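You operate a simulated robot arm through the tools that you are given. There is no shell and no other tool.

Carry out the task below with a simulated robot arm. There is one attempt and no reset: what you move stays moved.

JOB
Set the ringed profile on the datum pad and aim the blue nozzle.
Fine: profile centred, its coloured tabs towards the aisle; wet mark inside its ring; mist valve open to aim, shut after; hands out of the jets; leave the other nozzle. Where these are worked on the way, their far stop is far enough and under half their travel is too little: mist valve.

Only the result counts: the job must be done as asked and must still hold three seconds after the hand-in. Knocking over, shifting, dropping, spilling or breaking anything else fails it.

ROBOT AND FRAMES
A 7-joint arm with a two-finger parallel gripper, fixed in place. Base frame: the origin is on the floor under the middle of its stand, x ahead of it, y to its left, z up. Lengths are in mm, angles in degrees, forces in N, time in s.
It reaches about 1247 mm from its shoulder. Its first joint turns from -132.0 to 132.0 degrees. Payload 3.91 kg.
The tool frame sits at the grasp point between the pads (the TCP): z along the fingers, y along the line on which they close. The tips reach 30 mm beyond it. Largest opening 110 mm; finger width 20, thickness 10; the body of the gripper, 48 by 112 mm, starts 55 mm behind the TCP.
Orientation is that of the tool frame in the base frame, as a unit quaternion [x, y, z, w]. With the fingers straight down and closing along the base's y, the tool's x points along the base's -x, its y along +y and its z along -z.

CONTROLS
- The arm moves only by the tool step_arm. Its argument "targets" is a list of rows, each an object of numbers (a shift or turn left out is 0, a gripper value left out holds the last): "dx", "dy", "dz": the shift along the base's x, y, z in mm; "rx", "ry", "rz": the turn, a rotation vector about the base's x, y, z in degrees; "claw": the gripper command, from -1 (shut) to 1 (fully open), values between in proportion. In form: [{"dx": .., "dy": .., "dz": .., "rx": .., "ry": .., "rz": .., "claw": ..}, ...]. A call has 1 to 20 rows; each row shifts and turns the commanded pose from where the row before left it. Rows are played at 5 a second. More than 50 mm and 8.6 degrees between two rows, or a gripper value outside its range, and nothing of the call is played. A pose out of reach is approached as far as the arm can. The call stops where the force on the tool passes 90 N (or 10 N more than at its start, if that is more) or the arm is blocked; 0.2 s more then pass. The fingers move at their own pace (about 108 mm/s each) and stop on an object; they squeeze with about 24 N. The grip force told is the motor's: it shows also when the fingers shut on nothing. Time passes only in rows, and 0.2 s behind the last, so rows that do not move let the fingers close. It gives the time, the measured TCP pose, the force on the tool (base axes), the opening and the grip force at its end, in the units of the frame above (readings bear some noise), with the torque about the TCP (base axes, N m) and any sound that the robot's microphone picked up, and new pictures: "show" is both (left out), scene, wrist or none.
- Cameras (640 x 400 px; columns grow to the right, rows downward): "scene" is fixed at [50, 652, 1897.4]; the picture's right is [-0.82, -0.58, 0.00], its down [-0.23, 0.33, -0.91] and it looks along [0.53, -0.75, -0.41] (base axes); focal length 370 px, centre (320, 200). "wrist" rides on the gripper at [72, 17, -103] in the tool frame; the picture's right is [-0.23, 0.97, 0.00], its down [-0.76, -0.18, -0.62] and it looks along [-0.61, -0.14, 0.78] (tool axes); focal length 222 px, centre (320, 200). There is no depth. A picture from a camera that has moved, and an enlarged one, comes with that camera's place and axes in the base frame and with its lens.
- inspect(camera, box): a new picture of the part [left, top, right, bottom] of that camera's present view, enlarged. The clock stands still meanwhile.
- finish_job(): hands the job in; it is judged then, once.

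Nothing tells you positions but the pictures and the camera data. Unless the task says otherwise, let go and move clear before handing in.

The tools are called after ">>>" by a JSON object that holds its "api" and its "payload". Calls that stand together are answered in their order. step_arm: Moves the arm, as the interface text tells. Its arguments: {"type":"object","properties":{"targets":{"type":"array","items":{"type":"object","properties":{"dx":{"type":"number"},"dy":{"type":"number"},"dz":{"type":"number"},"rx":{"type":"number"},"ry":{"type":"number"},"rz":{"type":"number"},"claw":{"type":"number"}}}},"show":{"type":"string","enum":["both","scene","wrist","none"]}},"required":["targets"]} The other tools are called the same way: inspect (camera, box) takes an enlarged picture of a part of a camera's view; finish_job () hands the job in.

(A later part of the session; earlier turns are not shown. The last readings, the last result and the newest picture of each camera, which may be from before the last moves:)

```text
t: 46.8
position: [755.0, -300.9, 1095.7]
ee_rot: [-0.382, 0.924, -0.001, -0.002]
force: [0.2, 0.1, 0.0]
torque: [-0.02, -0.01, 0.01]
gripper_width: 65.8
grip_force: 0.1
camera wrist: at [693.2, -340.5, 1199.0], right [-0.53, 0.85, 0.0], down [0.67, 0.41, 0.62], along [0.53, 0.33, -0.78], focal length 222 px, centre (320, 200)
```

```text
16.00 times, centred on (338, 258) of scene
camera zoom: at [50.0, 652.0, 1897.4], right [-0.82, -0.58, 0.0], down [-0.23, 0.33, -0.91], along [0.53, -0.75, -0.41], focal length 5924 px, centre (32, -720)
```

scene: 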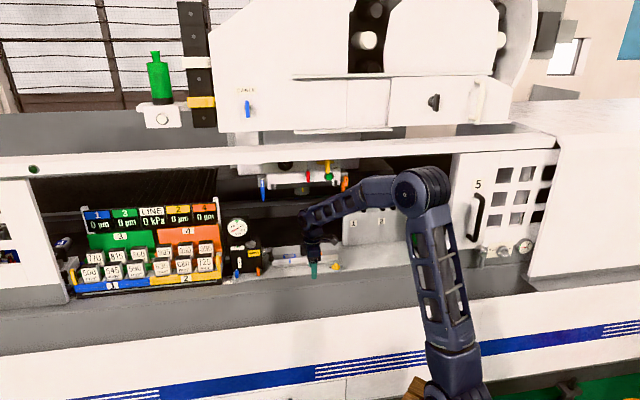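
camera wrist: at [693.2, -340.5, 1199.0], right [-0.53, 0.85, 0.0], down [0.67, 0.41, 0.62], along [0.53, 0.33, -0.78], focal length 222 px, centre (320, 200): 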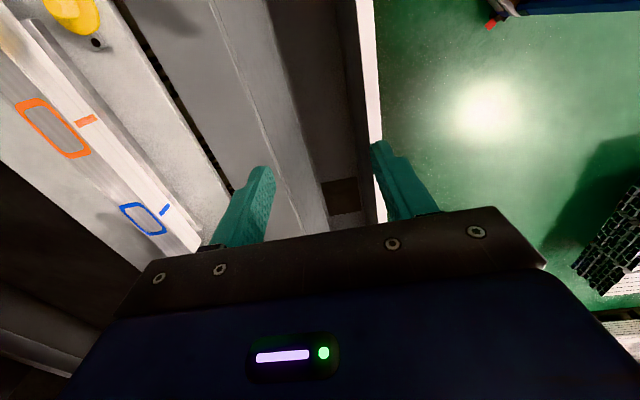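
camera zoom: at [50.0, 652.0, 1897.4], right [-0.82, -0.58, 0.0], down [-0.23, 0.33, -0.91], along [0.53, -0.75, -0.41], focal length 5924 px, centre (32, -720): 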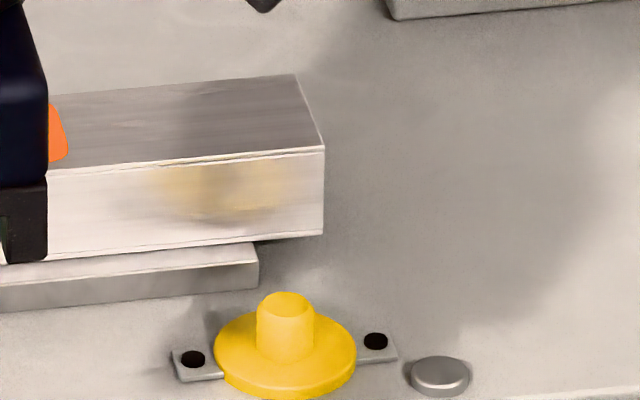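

The tube is centred on the pad to about 1.5 mm. Now I'll turn the gripper back to pointing inward and slightly upward, in free space in front of the machine, to study the MIST valve.

>>> {"api": "step_arm", "payload": {"targets": [{"dx": -11.6, "dy": 0.8, "dz": 9.5, "rz": 8.2}, {"dx": -11.6, "dy": 0.8, "dz": 9.5, "rz": 8.2}, {"dx": -11.6, "dy": 0.8, "dz": 9.5, "rz": 8.2}, {"dx": -11.6, "dy": 0.8, "dz": 9.5, "rz": 8.2}, {"dx": -11.6, "dy": 0.8, "dz": 9.5, "rz": 8.2}, {"dx": -11.6, "dy": 0.8, "dz": 9.5, "rz": 8.2}, {"dx": -11.6, "dy": 0.8, "dz": 9.5, "rz": 8.2}, {"dx": -11.6, "dy": 0.8, "dz": 9.5, "rz": 8.2}, {"dx": -11.6, "dy": 0.8, "dz": 9.5, "rz": 8.2}, {"dx": -11.6, "dy": 0.8, "dz": 9.5, "rz": 8.1}, {"dx": -11.6, "dy": 0.8, "dz": 9.5, "rz": 8.1}, {}], "show": "none"}}

>>> {"api": "step_arm", "payload": {"targets": [{"rx": -6, "ry": -6}, {"rx": -6, "ry": -6}, {"rx": -6, "ry": -6}, {"rx": -6, "ry": -6}, {"rx": -6, "ry": -6}, {"rx": -6, "ry": -6}, {"rx": -6, "ry": -6}, {"rx": -6, "ry": -6}, {"rx": -6, "ry": -6}, {"rx": -6, "ry": -6}, {"rx": -6, "ry": -6}, {"rx": -6, "ry": -6}, {"rx": -6, "ry": -6}, {"rx": -6, "ry": -6}, {}]}}

```text
t: 49.4
position: [627.7, -292.5, 1199.7]
ee_rot: [0.924, -0.383, 0.0, 0.0]
force: [0.3, -1.1, -0.5]
torque: [0.02, -0.01, 0.02]
gripper_width: 65.8
grip_force: 0.1
```

```text
t: 52.6
position: [642.3, -295.2, 1205.6]
ee_rot: [0.468, -0.194, 0.797, 0.329]
force: [-0.5, -0.7, -0.3]
torque: [0.0, -0.03, 0.01]
gripper_width: 66.1
grip_force: 0.0
out of reach, approached as far as the arm can: row 11, 12
camera wrist: at [542.9, -220.2, 1218.1], right [-0.61, -0.77, -0.2], down [0.0, 0.25, -0.97], along [0.79, -0.59, -0.15], focal length 222 px, centre (320, 200)
```

scene: 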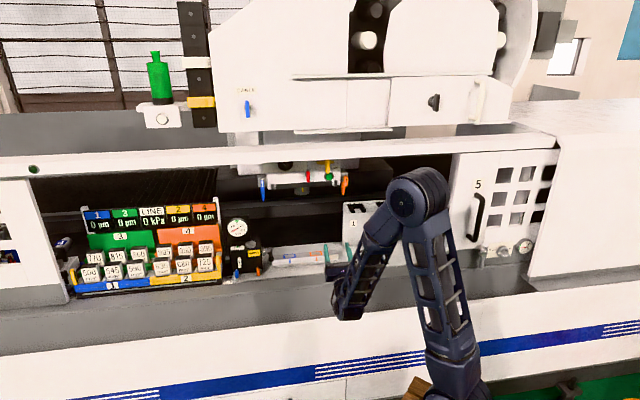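
wrist: 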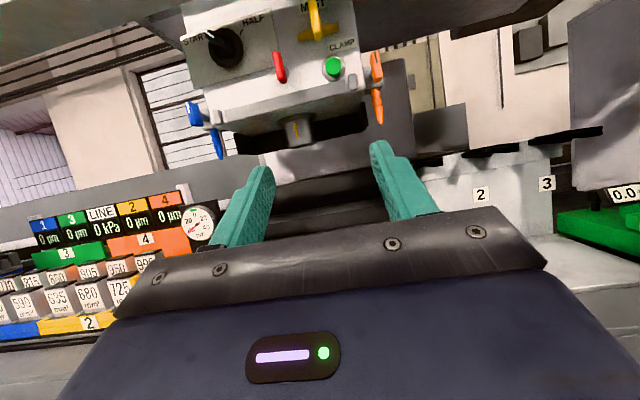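

>>> {"api": "step_arm", "payload": {"targets": [{"dx": 14, "dy": -18, "dz": 35}, {"dx": 14, "dy": -18, "dz": 35}, {"dx": 14, "dy": -18, "dz": 30}, {}]}}

>>> {"api": "inspect", "payload": {"camera": "wrist", "box": [240, 0, 400, 110]}}

>>> {"api": "inspect", "payload": {"camera": "wrist", "box": [280, 0, 376, 60]}}

```text
t: 53.6
position: [684.7, -348.7, 1305.6]
ee_rot: [0.47, -0.195, 0.796, 0.329]
force: [0.4, -0.7, -0.1]
torque: [-0.02, -0.02, 0.0]
gripper_width: 66.3
grip_force: 0.1
camera wrist: at [584.5, -273.5, 1318.1], right [-0.61, -0.77, -0.2], down [0.0, 0.25, -0.97], along [0.79, -0.59, -0.15], focal length 222 px, centre (320, 200)
```

scene: 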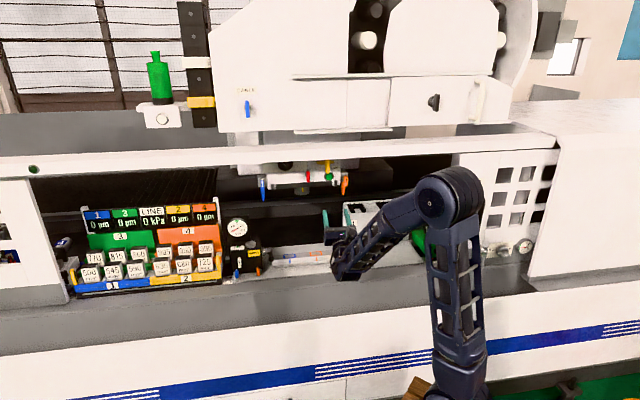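
wrist: 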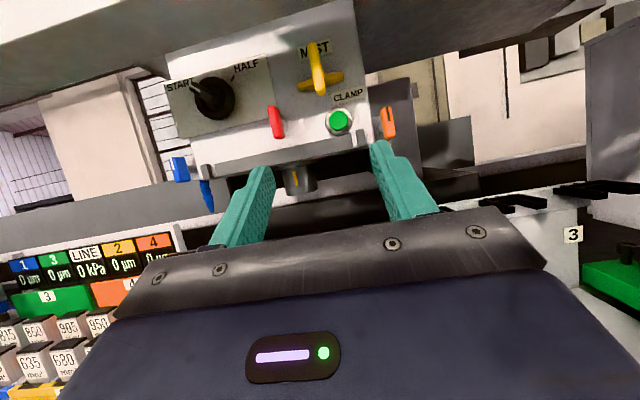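

```text
3.64 times, centred on (320, 55) of wrist
camera zoom: at [584.5, -273.5, 1318.1], right [-0.61, -0.77, -0.2], down [0.0, 0.25, -0.97], along [0.79, -0.59, -0.15], focal length 808 px, centre (320, 727)
```

zoom: 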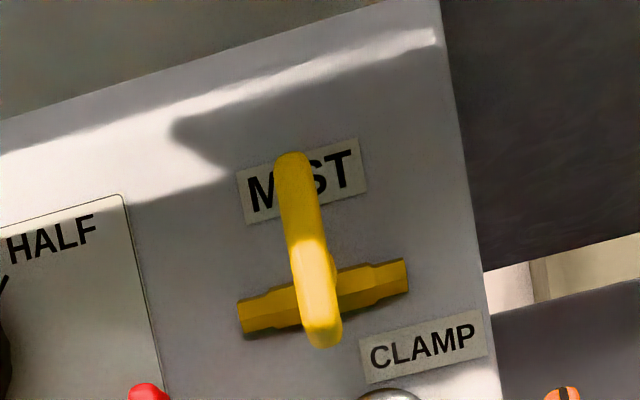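

```text
6.67 times, centred on (328, 30) of wrist
camera zoom: at [584.5, -273.5, 1318.1], right [-0.61, -0.77, -0.2], down [0.0, 0.25, -0.97], along [0.79, -0.59, -0.15], focal length 1481 px, centre (267, 1333)
```

zoom: 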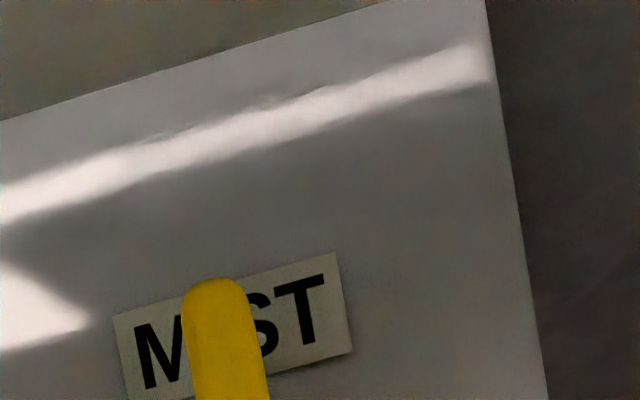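

The label reads MIST: the handle is centred on its stem at (e1 -235, e2 916 front, z 1436), with the rail's underside at z ≈ 1488 just ahead of it. I'll look closely at the blue nozzle and its lever from here before touching anything.

>>> {"api": "inspect", "payload": {"camera": "wrist", "box": [150, 130, 230, 220]}}

>>> {"api": "inspect", "payload": {"camera": "scene", "box": [248, 165, 280, 205]}}

>>> {"api": "inspect", "payload": {"camera": "wrist", "box": [160, 20, 400, 170]}}

```text
4.44 times, centred on (190, 175) of wrist
camera zoom: at [584.5, -273.5, 1318.1], right [-0.61, -0.77, -0.2], down [0.0, 0.25, -0.97], along [0.79, -0.59, -0.15], focal length 987 px, centre (898, 311)
```

zoom: 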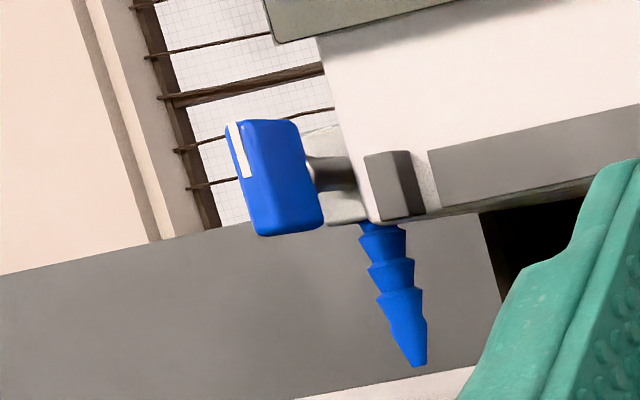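

```text
10.00 times, centred on (264, 185) of scene
camera zoom: at [50.0, 652.0, 1897.4], right [-0.82, -0.58, 0.0], down [-0.23, 0.33, -0.91], along [0.53, -0.75, -0.41], focal length 3702 px, centre (880, 350)
```

zoom: 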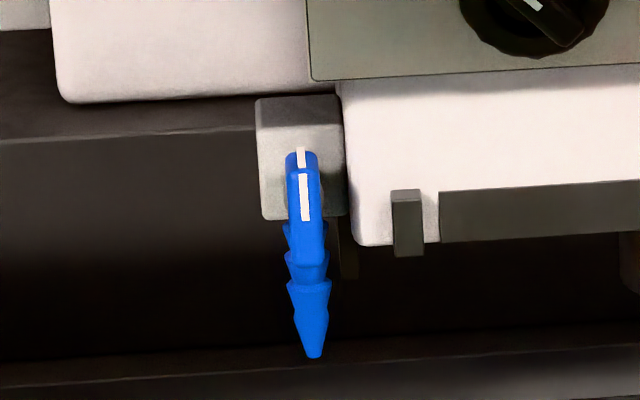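

```text
2.67 times, centred on (280, 95) of wrist
camera zoom: at [584.5, -273.5, 1318.1], right [-0.61, -0.77, -0.2], down [0.0, 0.25, -0.97], along [0.79, -0.59, -0.15], focal length 592 px, centre (427, 480)
```

zoom: 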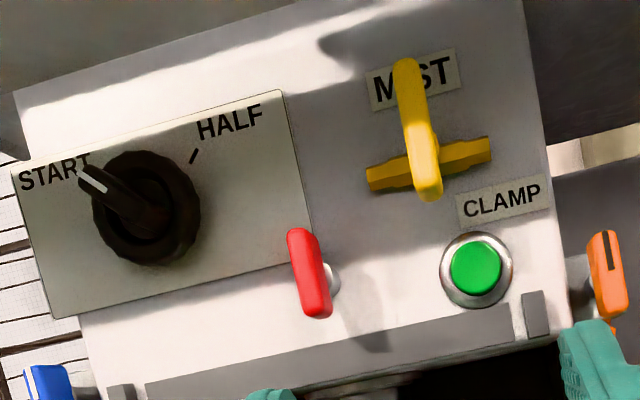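

I now have the blue aim lever (e1 -490, e2 937–963, z 1356) on a shaft along the inward axis, so about 15° of turn should carry its jet onto the blue ring. First the mist valve: I'll close the fingers and bring the tip up beside the handle's lower end, on its left, without touching.

>>> {"api": "step_arm", "payload": {"targets": [{"claw": -1}, {"dx": 8.5, "dy": 8.5, "dz": 45}, {"dx": 8.5, "dy": 8.5, "dz": 46}, {"dx": 27, "dy": -27}, {"dx": 27, "dy": -27}, {"dx": 27, "dy": -27}, {"dx": 20, "dy": -20}, {}]}}

>>> {"api": "inspect", "payload": {"camera": "wrist", "box": [240, 60, 400, 240]}}

>>> {"api": "inspect", "payload": {"camera": "scene", "box": [290, 150, 354, 200]}}

```text
t: 55.4
position: [801.6, -434.4, 1396.8]
ee_rot: [0.469, -0.195, 0.796, 0.328]
force: [0.2, 0.8, 0.0]
torque: [0.03, 0.02, -0.01]
gripper_width: 0.1
grip_force: 24.7
camera wrist: at [702.4, -358.7, 1409.8], right [-0.61, -0.77, -0.2], down [0.0, 0.25, -0.97], along [0.79, -0.59, -0.15], focal length 222 px, centre (320, 200)
```

scene: 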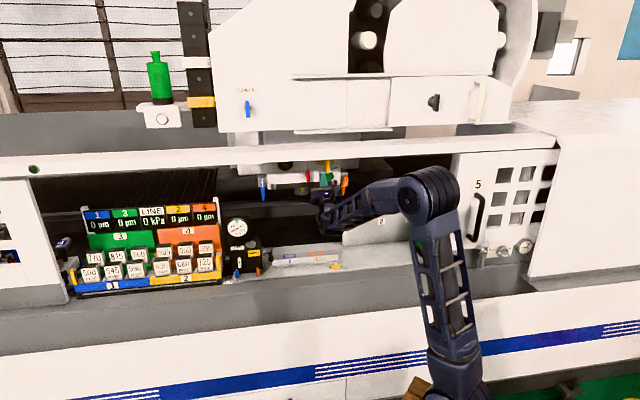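
wrist: 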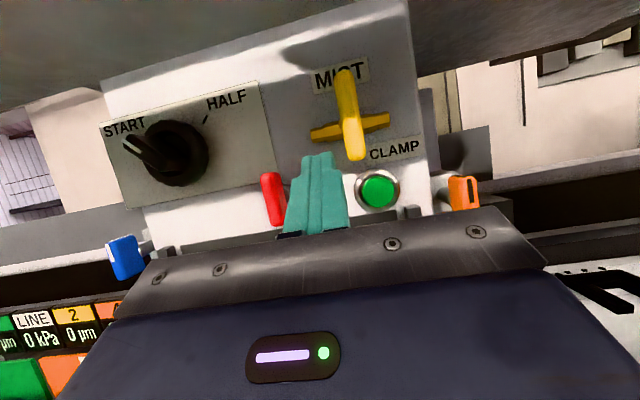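

```text
2.22 times, centred on (320, 150) of wrist
camera zoom: at [702.4, -358.7, 1409.8], right [-0.61, -0.77, -0.2], down [0.0, 0.25, -0.97], along [0.79, -0.59, -0.15], focal length 494 px, centre (320, 311)
```

zoom: 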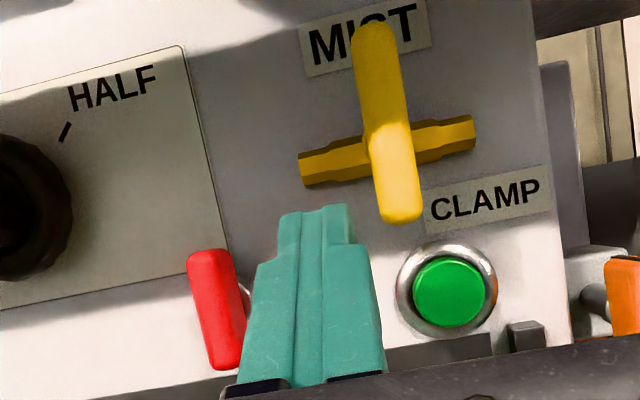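

```text
8.00 times, centred on (322, 175) of scene
camera zoom: at [50.0, 652.0, 1897.4], right [-0.82, -0.58, 0.0], down [-0.23, 0.33, -0.91], along [0.53, -0.75, -0.41], focal length 2962 px, centre (304, 400)
```

zoom: 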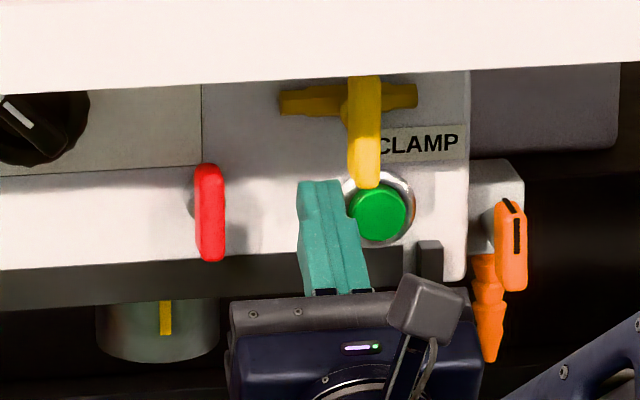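

The tip is below-left of the handle, clear of the red lever and green button. I'll go in 30 mm and nudge right a few millimetres to feel whether the handle turns that way.

>>> {"api": "step_arm", "payload": {"targets": [{"dx": 10.6, "dy": -10.6}, {"dx": 10.6, "dy": -10.6}, {"dx": -2.1, "dy": -2.1}, {"dx": -2.1, "dy": -2.1}, {"dx": -2.1, "dy": -2.1}, {"dx": -2.1, "dy": -2.1}, {}]}}

>>> {"api": "inspect", "payload": {"camera": "wrist", "box": [240, 60, 400, 240]}}

```text
t: 57.0
position: [817.3, -462.9, 1396.6]
ee_rot: [0.47, -0.194, 0.796, 0.328]
force: [2.8, 2.9, -0.8]
torque: [-0.04, 0.05, 0.07]
gripper_width: 0.0
grip_force: 23.7
camera wrist: at [716.3, -387.5, 1409.3], right [-0.61, -0.77, -0.2], down [0.0, 0.25, -0.97], along [0.79, -0.59, -0.15], focal length 222 px, centre (320, 200)
```

scene: 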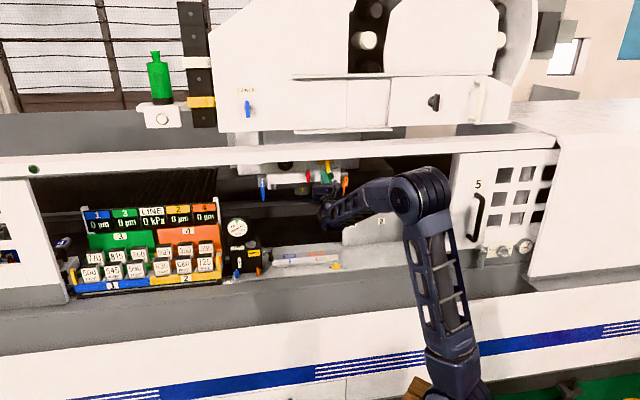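
wrist: 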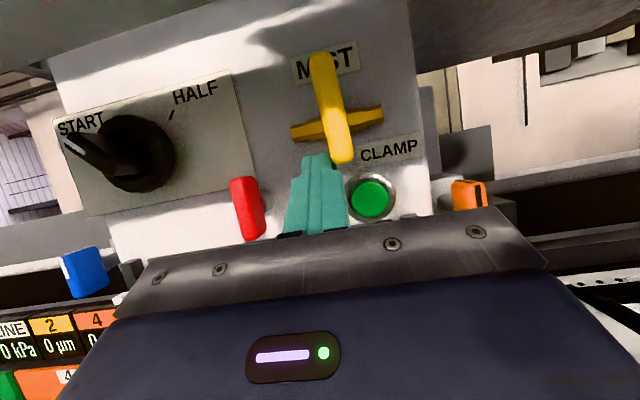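

```text
2.22 times, centred on (320, 150) of wrist
camera zoom: at [716.3, -387.5, 1409.3], right [-0.61, -0.77, -0.2], down [0.0, 0.25, -0.97], along [0.79, -0.59, -0.15], focal length 494 px, centre (320, 311)
```

zoom: 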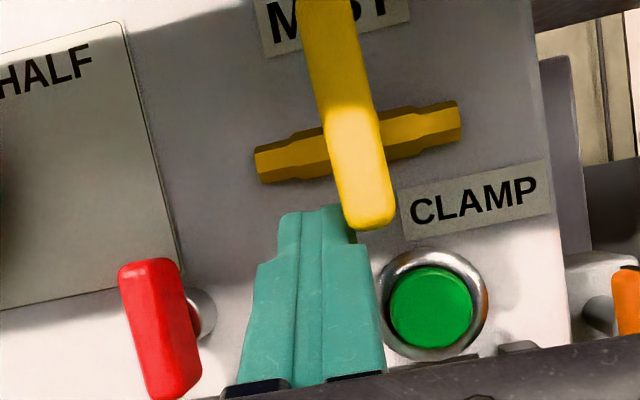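

The handle appears to be yielding to the right with only 4 N. I'll push on a little and compare.

>>> {"api": "step_arm", "payload": {"targets": [{"dx": -2.1, "dy": -2.1}, {"dx": -2.1, "dy": -2.1}, {"dx": -2.1, "dy": -2.1, "dz": -1}, {}], "show": "wrist"}}

>>> {"api": "inspect", "payload": {"camera": "wrist", "box": [240, 40, 400, 220]}}

```text
t: 58.0
position: [808.4, -470.2, 1396.1]
ee_rot: [0.469, -0.195, 0.796, 0.329]
force: [0.4, -0.7, 0.3]
torque: [0.01, 0.01, 0.02]
gripper_width: 0.0
grip_force: 24.0
camera wrist: at [709.1, -394.4, 1408.4], right [-0.61, -0.77, -0.2], down [0.0, 0.25, -0.97], along [0.79, -0.59, -0.15], focal length 222 px, centre (320, 200)
```

wrist: 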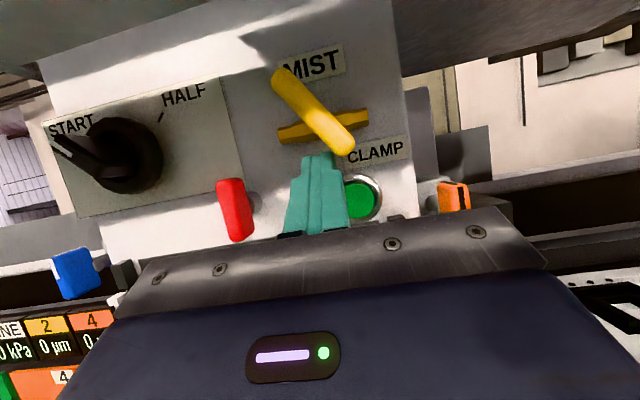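

```text
2.22 times, centred on (320, 130) of wrist
camera zoom: at [709.1, -394.4, 1408.4], right [-0.61, -0.77, -0.2], down [0.0, 0.25, -0.97], along [0.79, -0.59, -0.15], focal length 494 px, centre (320, 356)
```

zoom: 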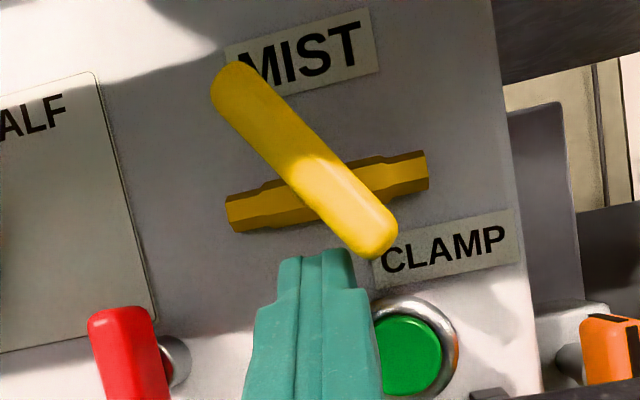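

It turns freely that way (about 40° now, near 0 N). I'll sweep on right and then up to bring the handle in line with its pipe.

>>> {"api": "step_arm", "payload": {"targets": [{"dx": -2.1, "dy": -2.1}, {"dx": -2.1, "dy": -2.1}, {"dx": -2.1, "dy": -2.1}, {"dx": -2.1, "dy": -2.1}, {"dx": -1.8, "dy": -1.8, "dz": 1.5}, {"dx": -1.8, "dy": -1.8, "dz": 1.5}, {"dx": -1.8, "dy": -1.8, "dz": 2}, {}]}}

>>> {"api": "inspect", "payload": {"camera": "wrist", "box": [240, 40, 400, 220]}}

>>> {"api": "inspect", "payload": {"camera": "scene", "box": [240, 150, 368, 290]}}

```text
t: 59.8
position: [795.3, -483.6, 1399.6]
ee_rot: [0.469, -0.195, 0.796, 0.329]
force: [1.7, -0.5, -1.6]
torque: [0.0, 0.05, 0.01]
gripper_width: 0.2
grip_force: 24.0
camera wrist: at [695.6, -408.1, 1412.9], right [-0.61, -0.77, -0.2], down [0.0, 0.25, -0.97], along [0.79, -0.59, -0.15], focal length 222 px, centre (320, 200)
```

scene: 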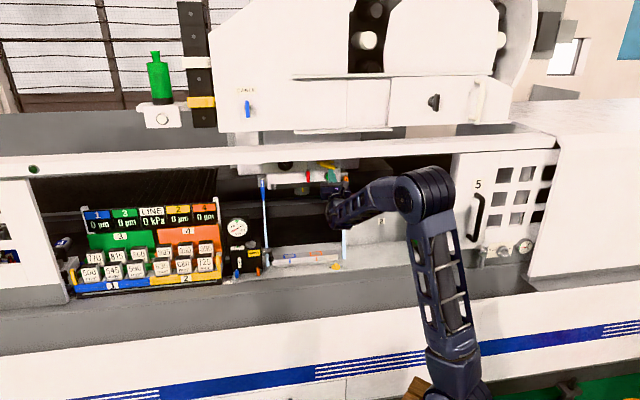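
wrist: 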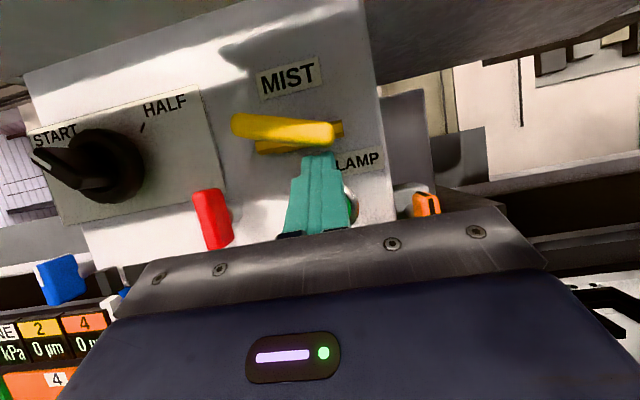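

```text
2.22 times, centred on (320, 130) of wrist
camera zoom: at [695.6, -408.1, 1412.9], right [-0.61, -0.77, -0.2], down [0.0, 0.25, -0.97], along [0.79, -0.59, -0.15], focal length 494 px, centre (320, 356)
```

zoom: 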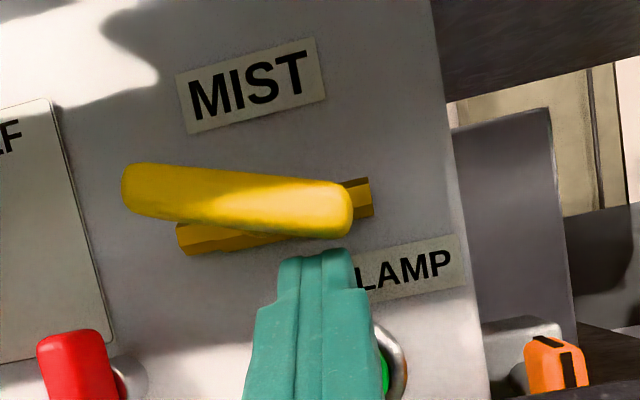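

```text
2.86 times, centred on (304, 220) of scene
camera zoom: at [50.0, 652.0, 1897.4], right [-0.82, -0.58, 0.0], down [-0.23, 0.33, -0.91], along [0.53, -0.75, -0.41], focal length 1058 px, centre (366, 143)
```

zoom: 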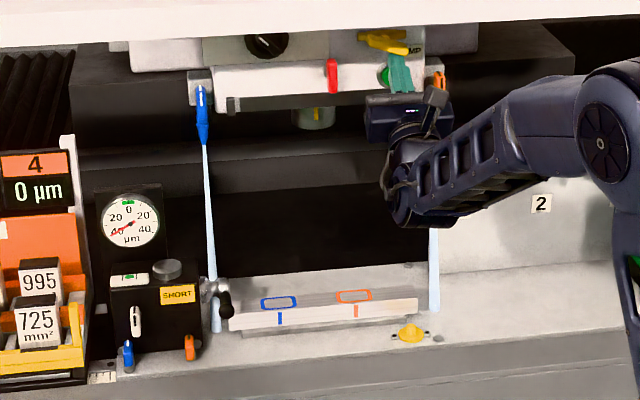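

The mist is on: both jets are visible falling straight down, well behind my hand. About 15° remains, so I'll push the handle up to its stop.

>>> {"api": "step_arm", "payload": {"targets": [{"dx": -1.6, "dy": -1.6, "dz": 2}, {"dx": -1.6, "dy": -1.6, "dz": 2}, {"dx": -1.4, "dy": -1.4, "dz": 2}, {"dz": 1}, {}], "show": "wrist"}}

>>> {"api": "inspect", "payload": {"camera": "wrist", "box": [240, 40, 400, 220]}}

```text
t: 61.0
position: [791.8, -489.2, 1406.2]
ee_rot: [0.469, -0.196, 0.795, 0.33]
force: [-1.0, -1.5, -3.3]
torque: [0.03, 0.02, -0.04]
gripper_width: 0.0
grip_force: 23.8
camera wrist: at [691.1, -412.5, 1419.8], right [-0.61, -0.77, -0.2], down [0.0, 0.25, -0.97], along [0.79, -0.59, -0.15], focal length 222 px, centre (320, 200)
```

wrist: 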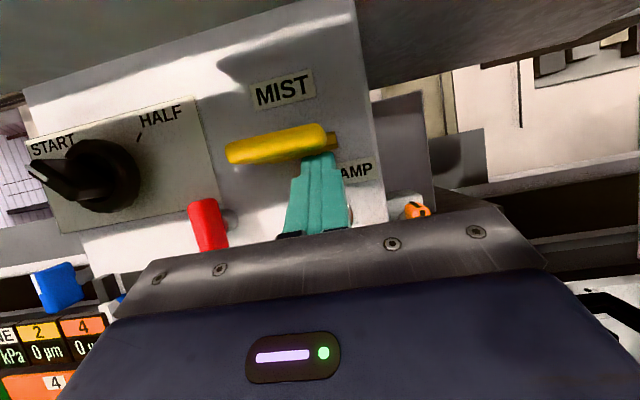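

```text
2.22 times, centred on (320, 130) of wrist
camera zoom: at [691.1, -412.5, 1419.8], right [-0.61, -0.77, -0.2], down [0.0, 0.25, -0.97], along [0.79, -0.59, -0.15], focal length 494 px, centre (320, 356)
```

zoom: 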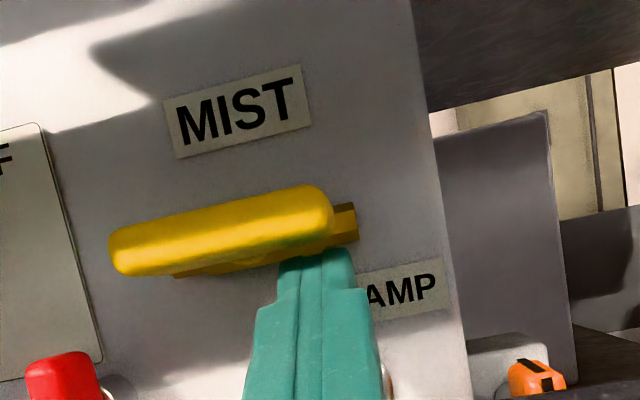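

The valve is at its open stop, in line with the pipe. I'll withdraw below it and travel left in front of the head to the blue aim lever, with the fingers slightly open.

>>> {"api": "step_arm", "payload": {"targets": [{"dz": -8}, {"dx": -19.8, "dy": 19.8}, {"dx": -19.8, "dy": 19.8}, {"dx": 32.5, "dy": 32.5, "dz": -8.3}, {"dx": 32.5, "dy": 32.5, "dz": -8.3}, {"dx": 32.5, "dy": 32.5, "dz": -8.3}, {"dx": 32.5, "dy": 32.5, "dz": -8.3}, {"dx": 32.5, "dy": 32.5, "dz": -8.3, "claw": -0.49}, {"dx": 32.5, "dy": 32.5, "dz": -8.3, "claw": -0.49}, {}]}}

>>> {"api": "inspect", "payload": {"camera": "wrist", "box": [240, 60, 400, 240]}}

>>> {"api": "inspect", "payload": {"camera": "scene", "box": [240, 150, 368, 290]}}

```text
t: 63.2
position: [945.7, -252.7, 1350.0]
ee_rot: [0.469, -0.196, 0.796, 0.33]
force: [1.2, -0.3, -0.1]
torque: [-0.01, 0.03, 0.0]
gripper_width: 28.1
grip_force: 0.0
camera wrist: at [846.3, -177.7, 1363.3], right [-0.61, -0.77, -0.2], down [0.0, 0.25, -0.97], along [0.79, -0.59, -0.15], focal length 222 px, centre (320, 200)
```

scene: 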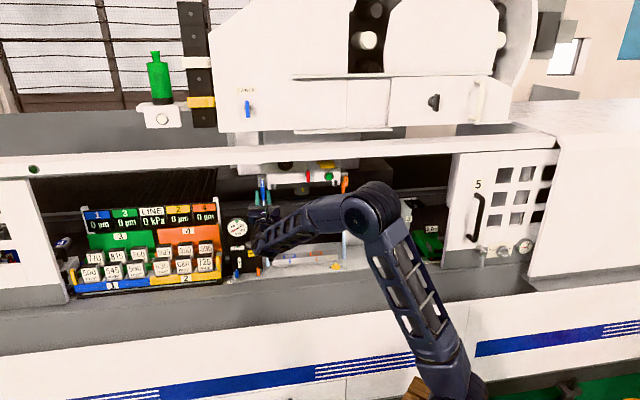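
wrist: 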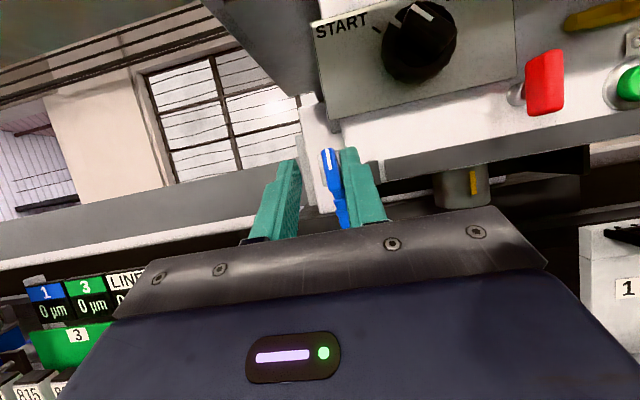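

```text
2.22 times, centred on (320, 150) of wrist
camera zoom: at [846.3, -177.7, 1363.3], right [-0.61, -0.77, -0.2], down [0.0, 0.25, -0.97], along [0.79, -0.59, -0.15], focal length 494 px, centre (320, 311)
```

zoom: 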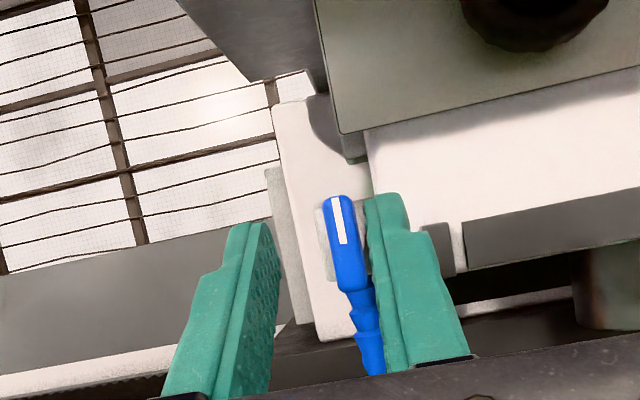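

```text
2.86 times, centred on (304, 220) of scene
camera zoom: at [50.0, 652.0, 1897.4], right [-0.82, -0.58, 0.0], down [-0.23, 0.33, -0.91], along [0.53, -0.75, -0.41], focal length 1058 px, centre (366, 143)
```

zoom: 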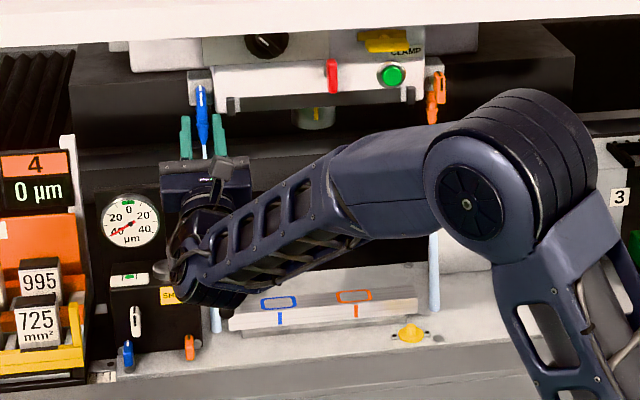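

The fingers straddle the blue lever's line, with the lever about 2 mm right of centre. I'll correct that and go in around it.

>>> {"api": "step_arm", "payload": {"targets": [{"dx": -1.2, "dy": -1.2}, {"dx": 18, "dy": -18}, {"dx": 18, "dy": -18}, {"dx": 8, "dy": -8}, {}], "show": "wrist"}}

>>> {"api": "inspect", "payload": {"camera": "wrist", "box": [260, 100, 390, 240]}}

>>> {"api": "inspect", "payload": {"camera": "scene", "box": [248, 165, 280, 205]}}

```text
t: 64.4
position: [989.1, -298.5, 1348.8]
ee_rot: [0.469, -0.195, 0.796, 0.329]
force: [-0.6, 1.3, -0.6]
torque: [-0.06, 0.0, -0.02]
gripper_width: 28.1
grip_force: 0.0
camera wrist: at [889.2, -223.6, 1363.3], right [-0.61, -0.77, -0.2], down [0.0, 0.25, -0.97], along [0.79, -0.59, -0.15], focal length 222 px, centre (320, 200)
```

wrist: 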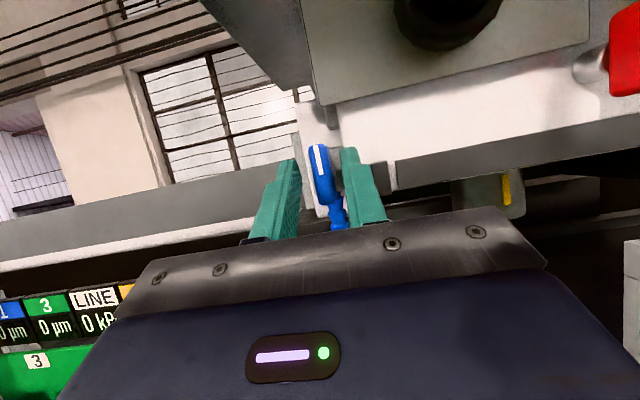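

```text
2.86 times, centred on (325, 170) of wrist
camera zoom: at [889.2, -223.6, 1363.3], right [-0.61, -0.77, -0.2], down [0.0, 0.25, -0.97], along [0.79, -0.59, -0.15], focal length 635 px, centre (306, 286)
```

zoom: 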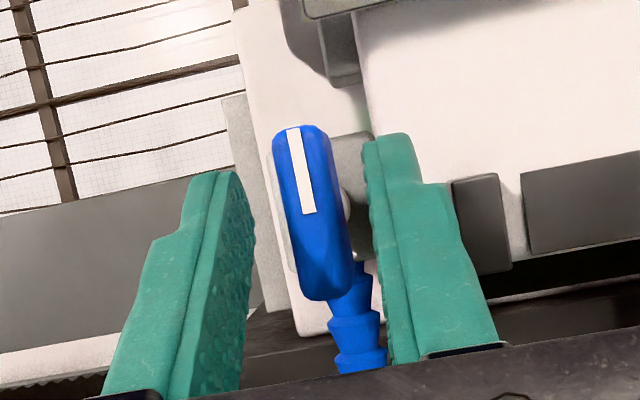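

```text
10.00 times, centred on (264, 185) of scene
camera zoom: at [50.0, 652.0, 1897.4], right [-0.82, -0.58, 0.0], down [-0.23, 0.33, -0.91], along [0.53, -0.75, -0.41], focal length 3702 px, centre (880, 350)
```

zoom: 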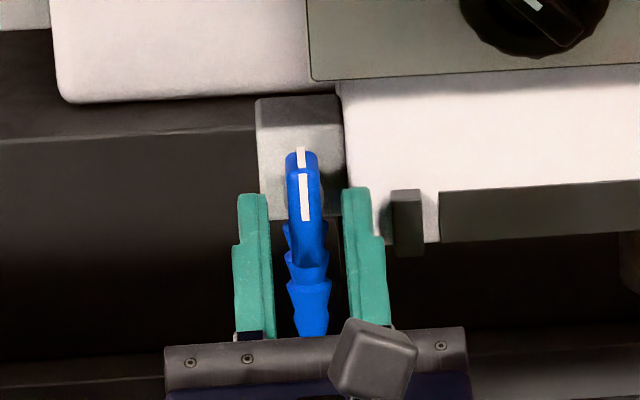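

Well centred. I'll go in the last 19 mm and close gently on the lever.

>>> {"api": "step_arm", "payload": {"targets": [{"dx": 7, "dy": -7}, {"dx": 6.5, "dy": -6.5}, {}], "show": "none"}}

>>> {"api": "inspect", "payload": {"camera": "wrist", "box": [260, 100, 390, 240]}}

>>> {"api": "inspect", "payload": {"camera": "scene", "box": [240, 150, 368, 290]}}

```text
t: 65.2
position: [1001.8, -311.3, 1349.6]
ee_rot: [0.469, -0.195, 0.796, 0.329]
force: [-8.0, 5.7, -4.8]
torque: [0.13, 0.0, -0.27]
gripper_width: 28.6
grip_force: 1.0
```

```text
2.86 times, centred on (325, 170) of wrist
camera zoom: at [902.6, -236.2, 1362.5], right [-0.61, -0.77, -0.2], down [0.0, 0.25, -0.97], along [0.79, -0.59, -0.15], focal length 635 px, centre (306, 286)
```

zoom: 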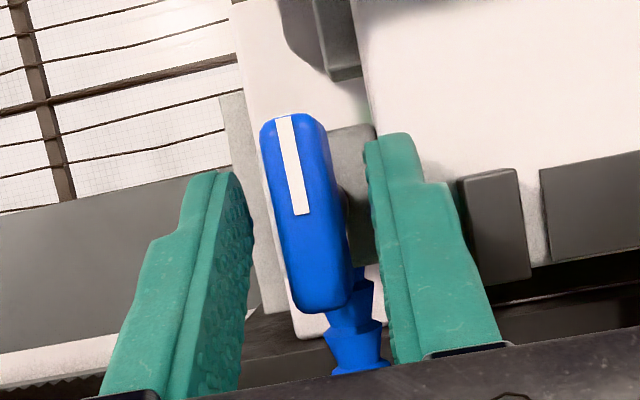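

```text
2.86 times, centred on (304, 220) of scene
camera zoom: at [50.0, 652.0, 1897.4], right [-0.82, -0.58, 0.0], down [-0.23, 0.33, -0.91], along [0.53, -0.75, -0.41], focal length 1058 px, centre (366, 143)
```

zoom: 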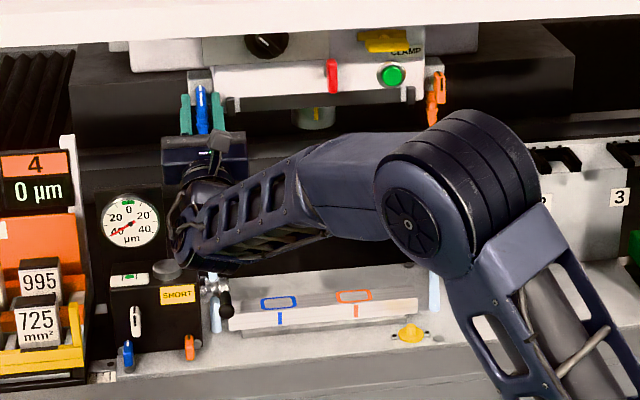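

A light 10 N touch: the right fingertip meets the head's front face. I'll back off 5 mm and then close slowly on the lever.

>>> {"api": "step_arm", "payload": {"targets": [{"dx": -3.5, "dy": 3.5}, {"claw": -0.6}, {"claw": -0.68}, {"claw": -0.74}, {"claw": -0.8}, {"claw": -1}, {"claw": -1}, {}], "show": "none"}}

>>> {"api": "inspect", "payload": {"camera": "wrist", "box": [260, 100, 390, 240]}}

>>> {"api": "inspect", "payload": {"camera": "scene", "box": [248, 165, 296, 205]}}

```text
t: 67.0
position: [997.8, -308.8, 1350.1]
ee_rot: [0.47, -0.195, 0.796, 0.329]
force: [-5.7, -2.7, -1.2]
torque: [0.02, -0.05, -0.19]
gripper_width: 15.7
grip_force: 45.0
```

```text
2.86 times, centred on (325, 170) of wrist
camera zoom: at [899.0, -233.3, 1362.8], right [-0.61, -0.77, -0.2], down [0.0, 0.25, -0.97], along [0.79, -0.59, -0.15], focal length 635 px, centre (306, 286)
```

zoom: 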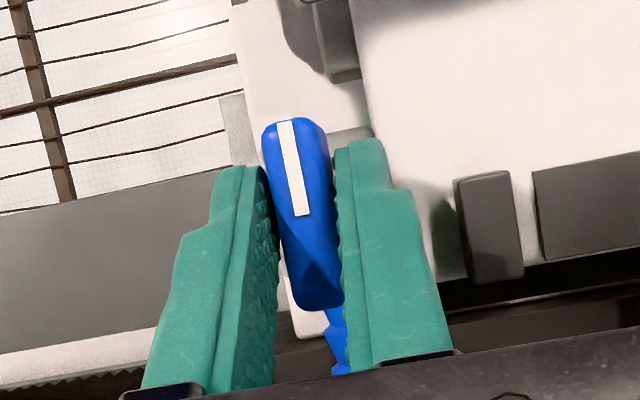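

```text
10.00 times, centred on (272, 185) of scene
camera zoom: at [50.0, 652.0, 1897.4], right [-0.82, -0.58, 0.0], down [-0.23, 0.33, -0.91], along [0.53, -0.75, -0.41], focal length 3702 px, centre (800, 350)
```

zoom: 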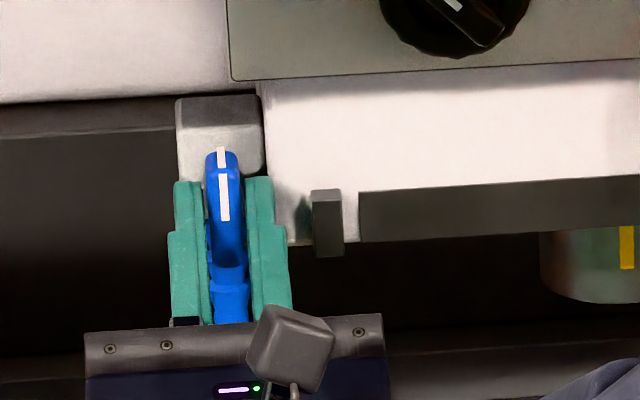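

It's gripped (15.7 mm) with a slight side load. I'll ease 1 mm right and turn 5° (bottom of lever towards the right), then see how the nozzle and jet respond.

>>> {"api": "step_arm", "payload": {"targets": [{"dx": -0.7, "dy": -0.7}, {"rx": -1.77, "ry": 1.77, "dx": -0.15, "dy": -0.15}, {"rx": -1.77, "ry": 1.77, "dx": -0.15, "dy": -0.15}, {}], "show": "scene"}}

>>> {"api": "inspect", "payload": {"camera": "wrist", "box": [260, 100, 390, 240]}}

>>> {"api": "inspect", "payload": {"camera": "scene", "box": [240, 150, 368, 290]}}

```text
t: 68.0
position: [997.6, -309.6, 1350.5]
ee_rot: [0.483, -0.159, 0.787, 0.348]
force: [6.5, -1.5, 6.5]
torque: [-0.07, -0.07, 0.1]
gripper_width: 15.7
grip_force: 44.1
```

scene: 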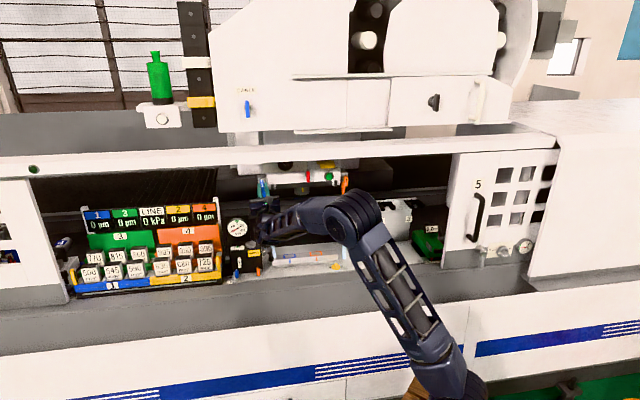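

```text
2.86 times, centred on (325, 170) of wrist
camera zoom: at [899.4, -232.9, 1364.3], right [-0.62, -0.78, -0.11], down [-0.06, 0.19, -0.98], along [0.78, -0.6, -0.16], focal length 635 px, centre (306, 286)
```

zoom: 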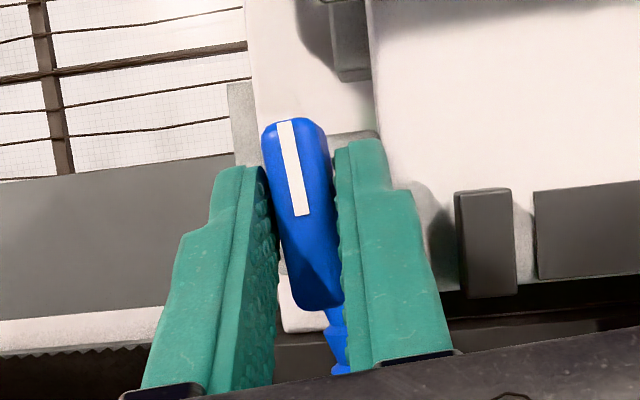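

```text
2.86 times, centred on (304, 220) of scene
camera zoom: at [50.0, 652.0, 1897.4], right [-0.82, -0.58, 0.0], down [-0.23, 0.33, -0.91], along [0.53, -0.75, -0.41], focal length 1058 px, centre (366, 143)
```

zoom: 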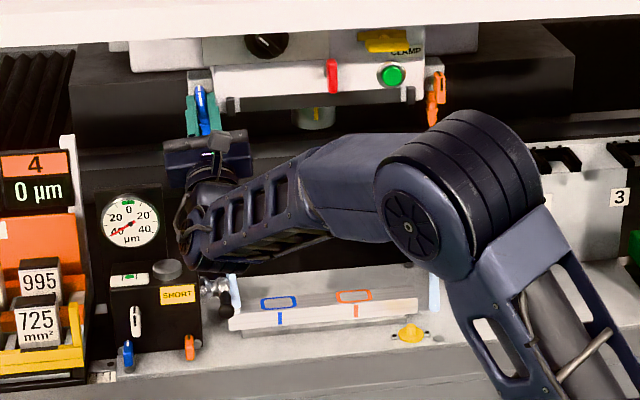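

>>> {"api": "inspect", "payload": {"camera": "scene", "box": [250, 230, 346, 290]}}

```text
6.67 times, centred on (298, 260) of scene
camera zoom: at [50.0, 652.0, 1897.4], right [-0.82, -0.58, 0.0], down [-0.23, 0.33, -0.91], along [0.53, -0.75, -0.41], focal length 2468 px, centre (467, -200)
```

zoom: 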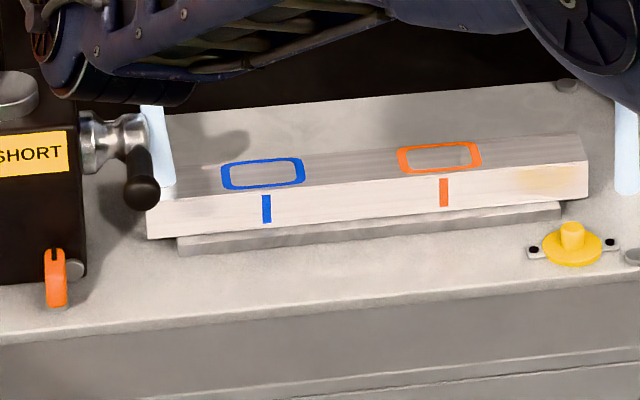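

The jet follows the lever directly and now lands at the tube's left end. The ring centre is 66 mm further right, so about 10° more.

>>> {"api": "step_arm", "payload": {"targets": [{"rx": -1.77, "ry": 1.77, "dx": -0.15, "dy": -0.15}, {"rx": -1.77, "ry": 1.77, "dx": -0.15, "dy": -0.15}, {"rx": -1.77, "ry": 1.77, "dx": -0.15, "dy": -0.15}, {"rx": -1.6, "ry": 1.6, "dx": -0.15, "dy": -0.15}, {}], "show": "scene"}}

>>> {"api": "inspect", "payload": {"camera": "scene", "box": [250, 230, 346, 290]}}

>>> {"api": "inspect", "payload": {"camera": "wrist", "box": [260, 100, 390, 240]}}

```text
t: 69.2
position: [997.4, -308.9, 1349.7]
ee_rot: [0.508, -0.089, 0.765, 0.387]
force: [-1.1, -0.2, 8.4]
torque: [-0.3, -0.37, -0.02]
gripper_width: 15.6
grip_force: 44.9
```

scene: 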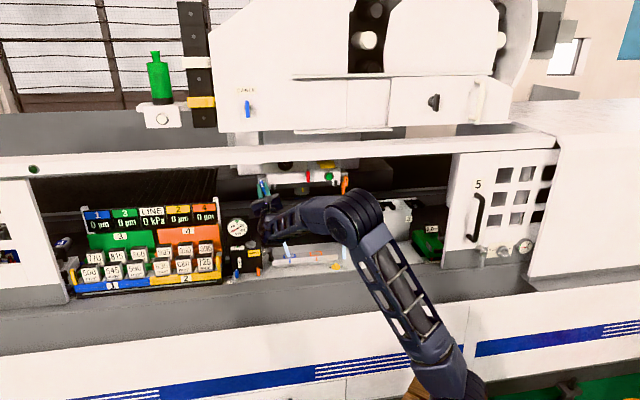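

```text
6.67 times, centred on (298, 260) of scene
camera zoom: at [50.0, 652.0, 1897.4], right [-0.82, -0.58, 0.0], down [-0.23, 0.33, -0.91], along [0.53, -0.75, -0.41], focal length 2468 px, centre (467, -200)
```

zoom: 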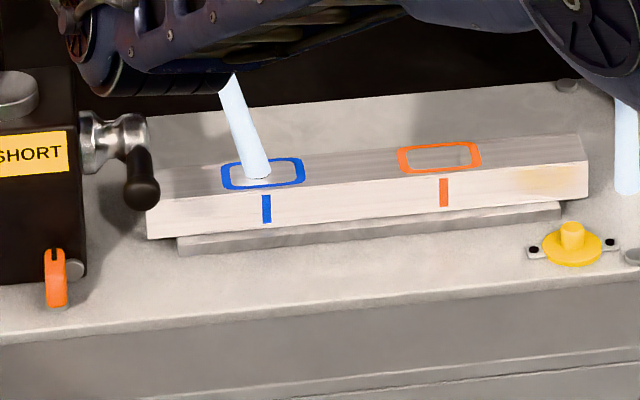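

```text
2.86 times, centred on (325, 170) of wrist
camera zoom: at [900.6, -231.7, 1366.8], right [-0.62, -0.78, 0.05], down [-0.18, 0.07, -0.98], along [0.76, -0.62, -0.18], focal length 635 px, centre (306, 286)
```

zoom: 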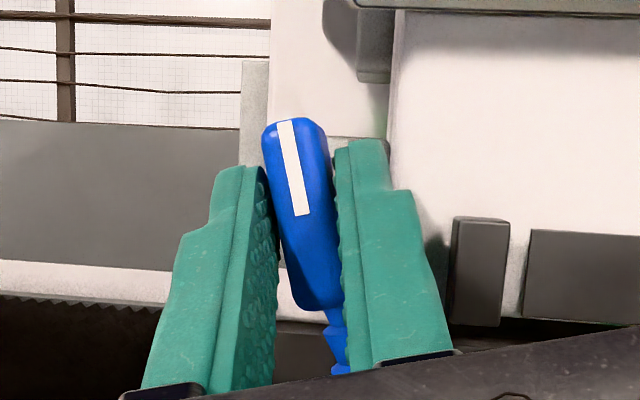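

The jet lands inside the blue ring. Let me zoom for the exact spot.

>>> {"api": "inspect", "payload": {"camera": "scene", "box": [274, 242, 306, 262]}}

```text
16.00 times, centred on (290, 252) of scene
camera zoom: at [50.0, 652.0, 1897.4], right [-0.82, -0.58, 0.0], down [-0.23, 0.33, -0.91], along [0.53, -0.75, -0.41], focal length 5924 px, centre (800, -632)
```

zoom: 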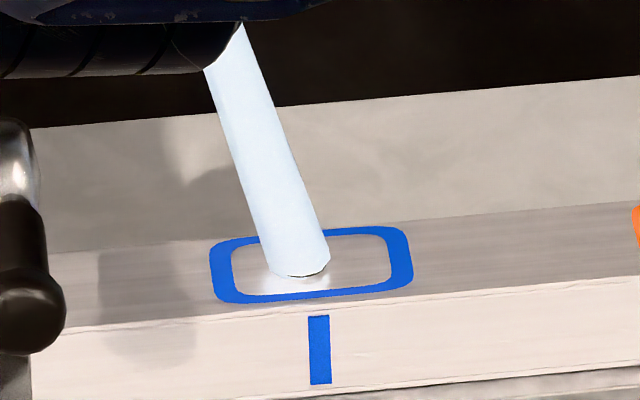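

The spot is about 4 mm left of the ring's centre and centred across. I'll trim 0.6° more, then open the fingers.

>>> {"api": "step_arm", "payload": {"targets": [{"rx": -0.45, "ry": 0.45}, {}, {"claw": -0.85}, {"claw": -0.7}, {"claw": -0.6}, {"claw": -0.55}, {}], "show": "none"}}

>>> {"api": "inspect", "payload": {"camera": "scene", "box": [274, 242, 306, 262]}}

>>> {"api": "inspect", "payload": {"camera": "wrist", "box": [260, 100, 390, 240]}}

```text
t: 70.8
position: [998.1, -310.6, 1349.1]
ee_rot: [0.509, -0.085, 0.763, 0.389]
force: [-0.3, -0.3, 0.0]
torque: [-0.02, 0.0, -0.01]
gripper_width: 24.8
grip_force: 0.0
```

```text
16.00 times, centred on (290, 252) of scene
camera zoom: at [50.0, 652.0, 1897.4], right [-0.82, -0.58, 0.0], down [-0.23, 0.33, -0.91], along [0.53, -0.75, -0.41], focal length 5924 px, centre (800, -632)
```

zoom: 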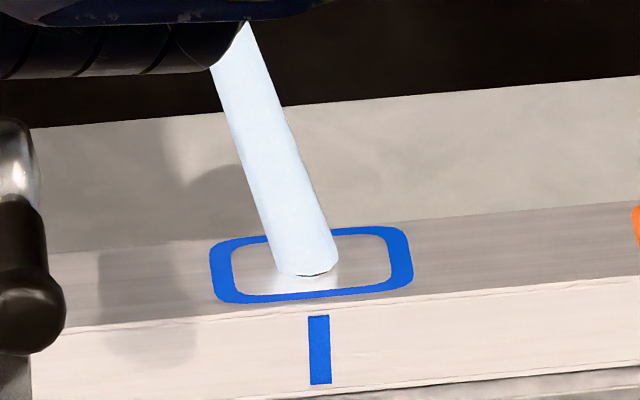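

```text
2.86 times, centred on (325, 170) of wrist
camera zoom: at [901.2, -231.5, 1366.4], right [-0.62, -0.78, 0.07], down [-0.19, 0.07, -0.98], along [0.76, -0.62, -0.19], focal length 635 px, centre (306, 286)
```

zoom: 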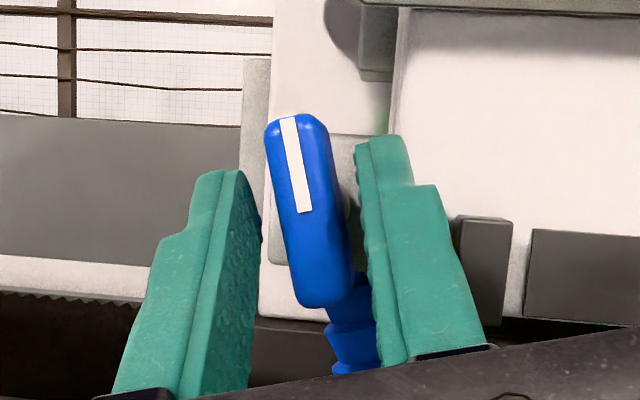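

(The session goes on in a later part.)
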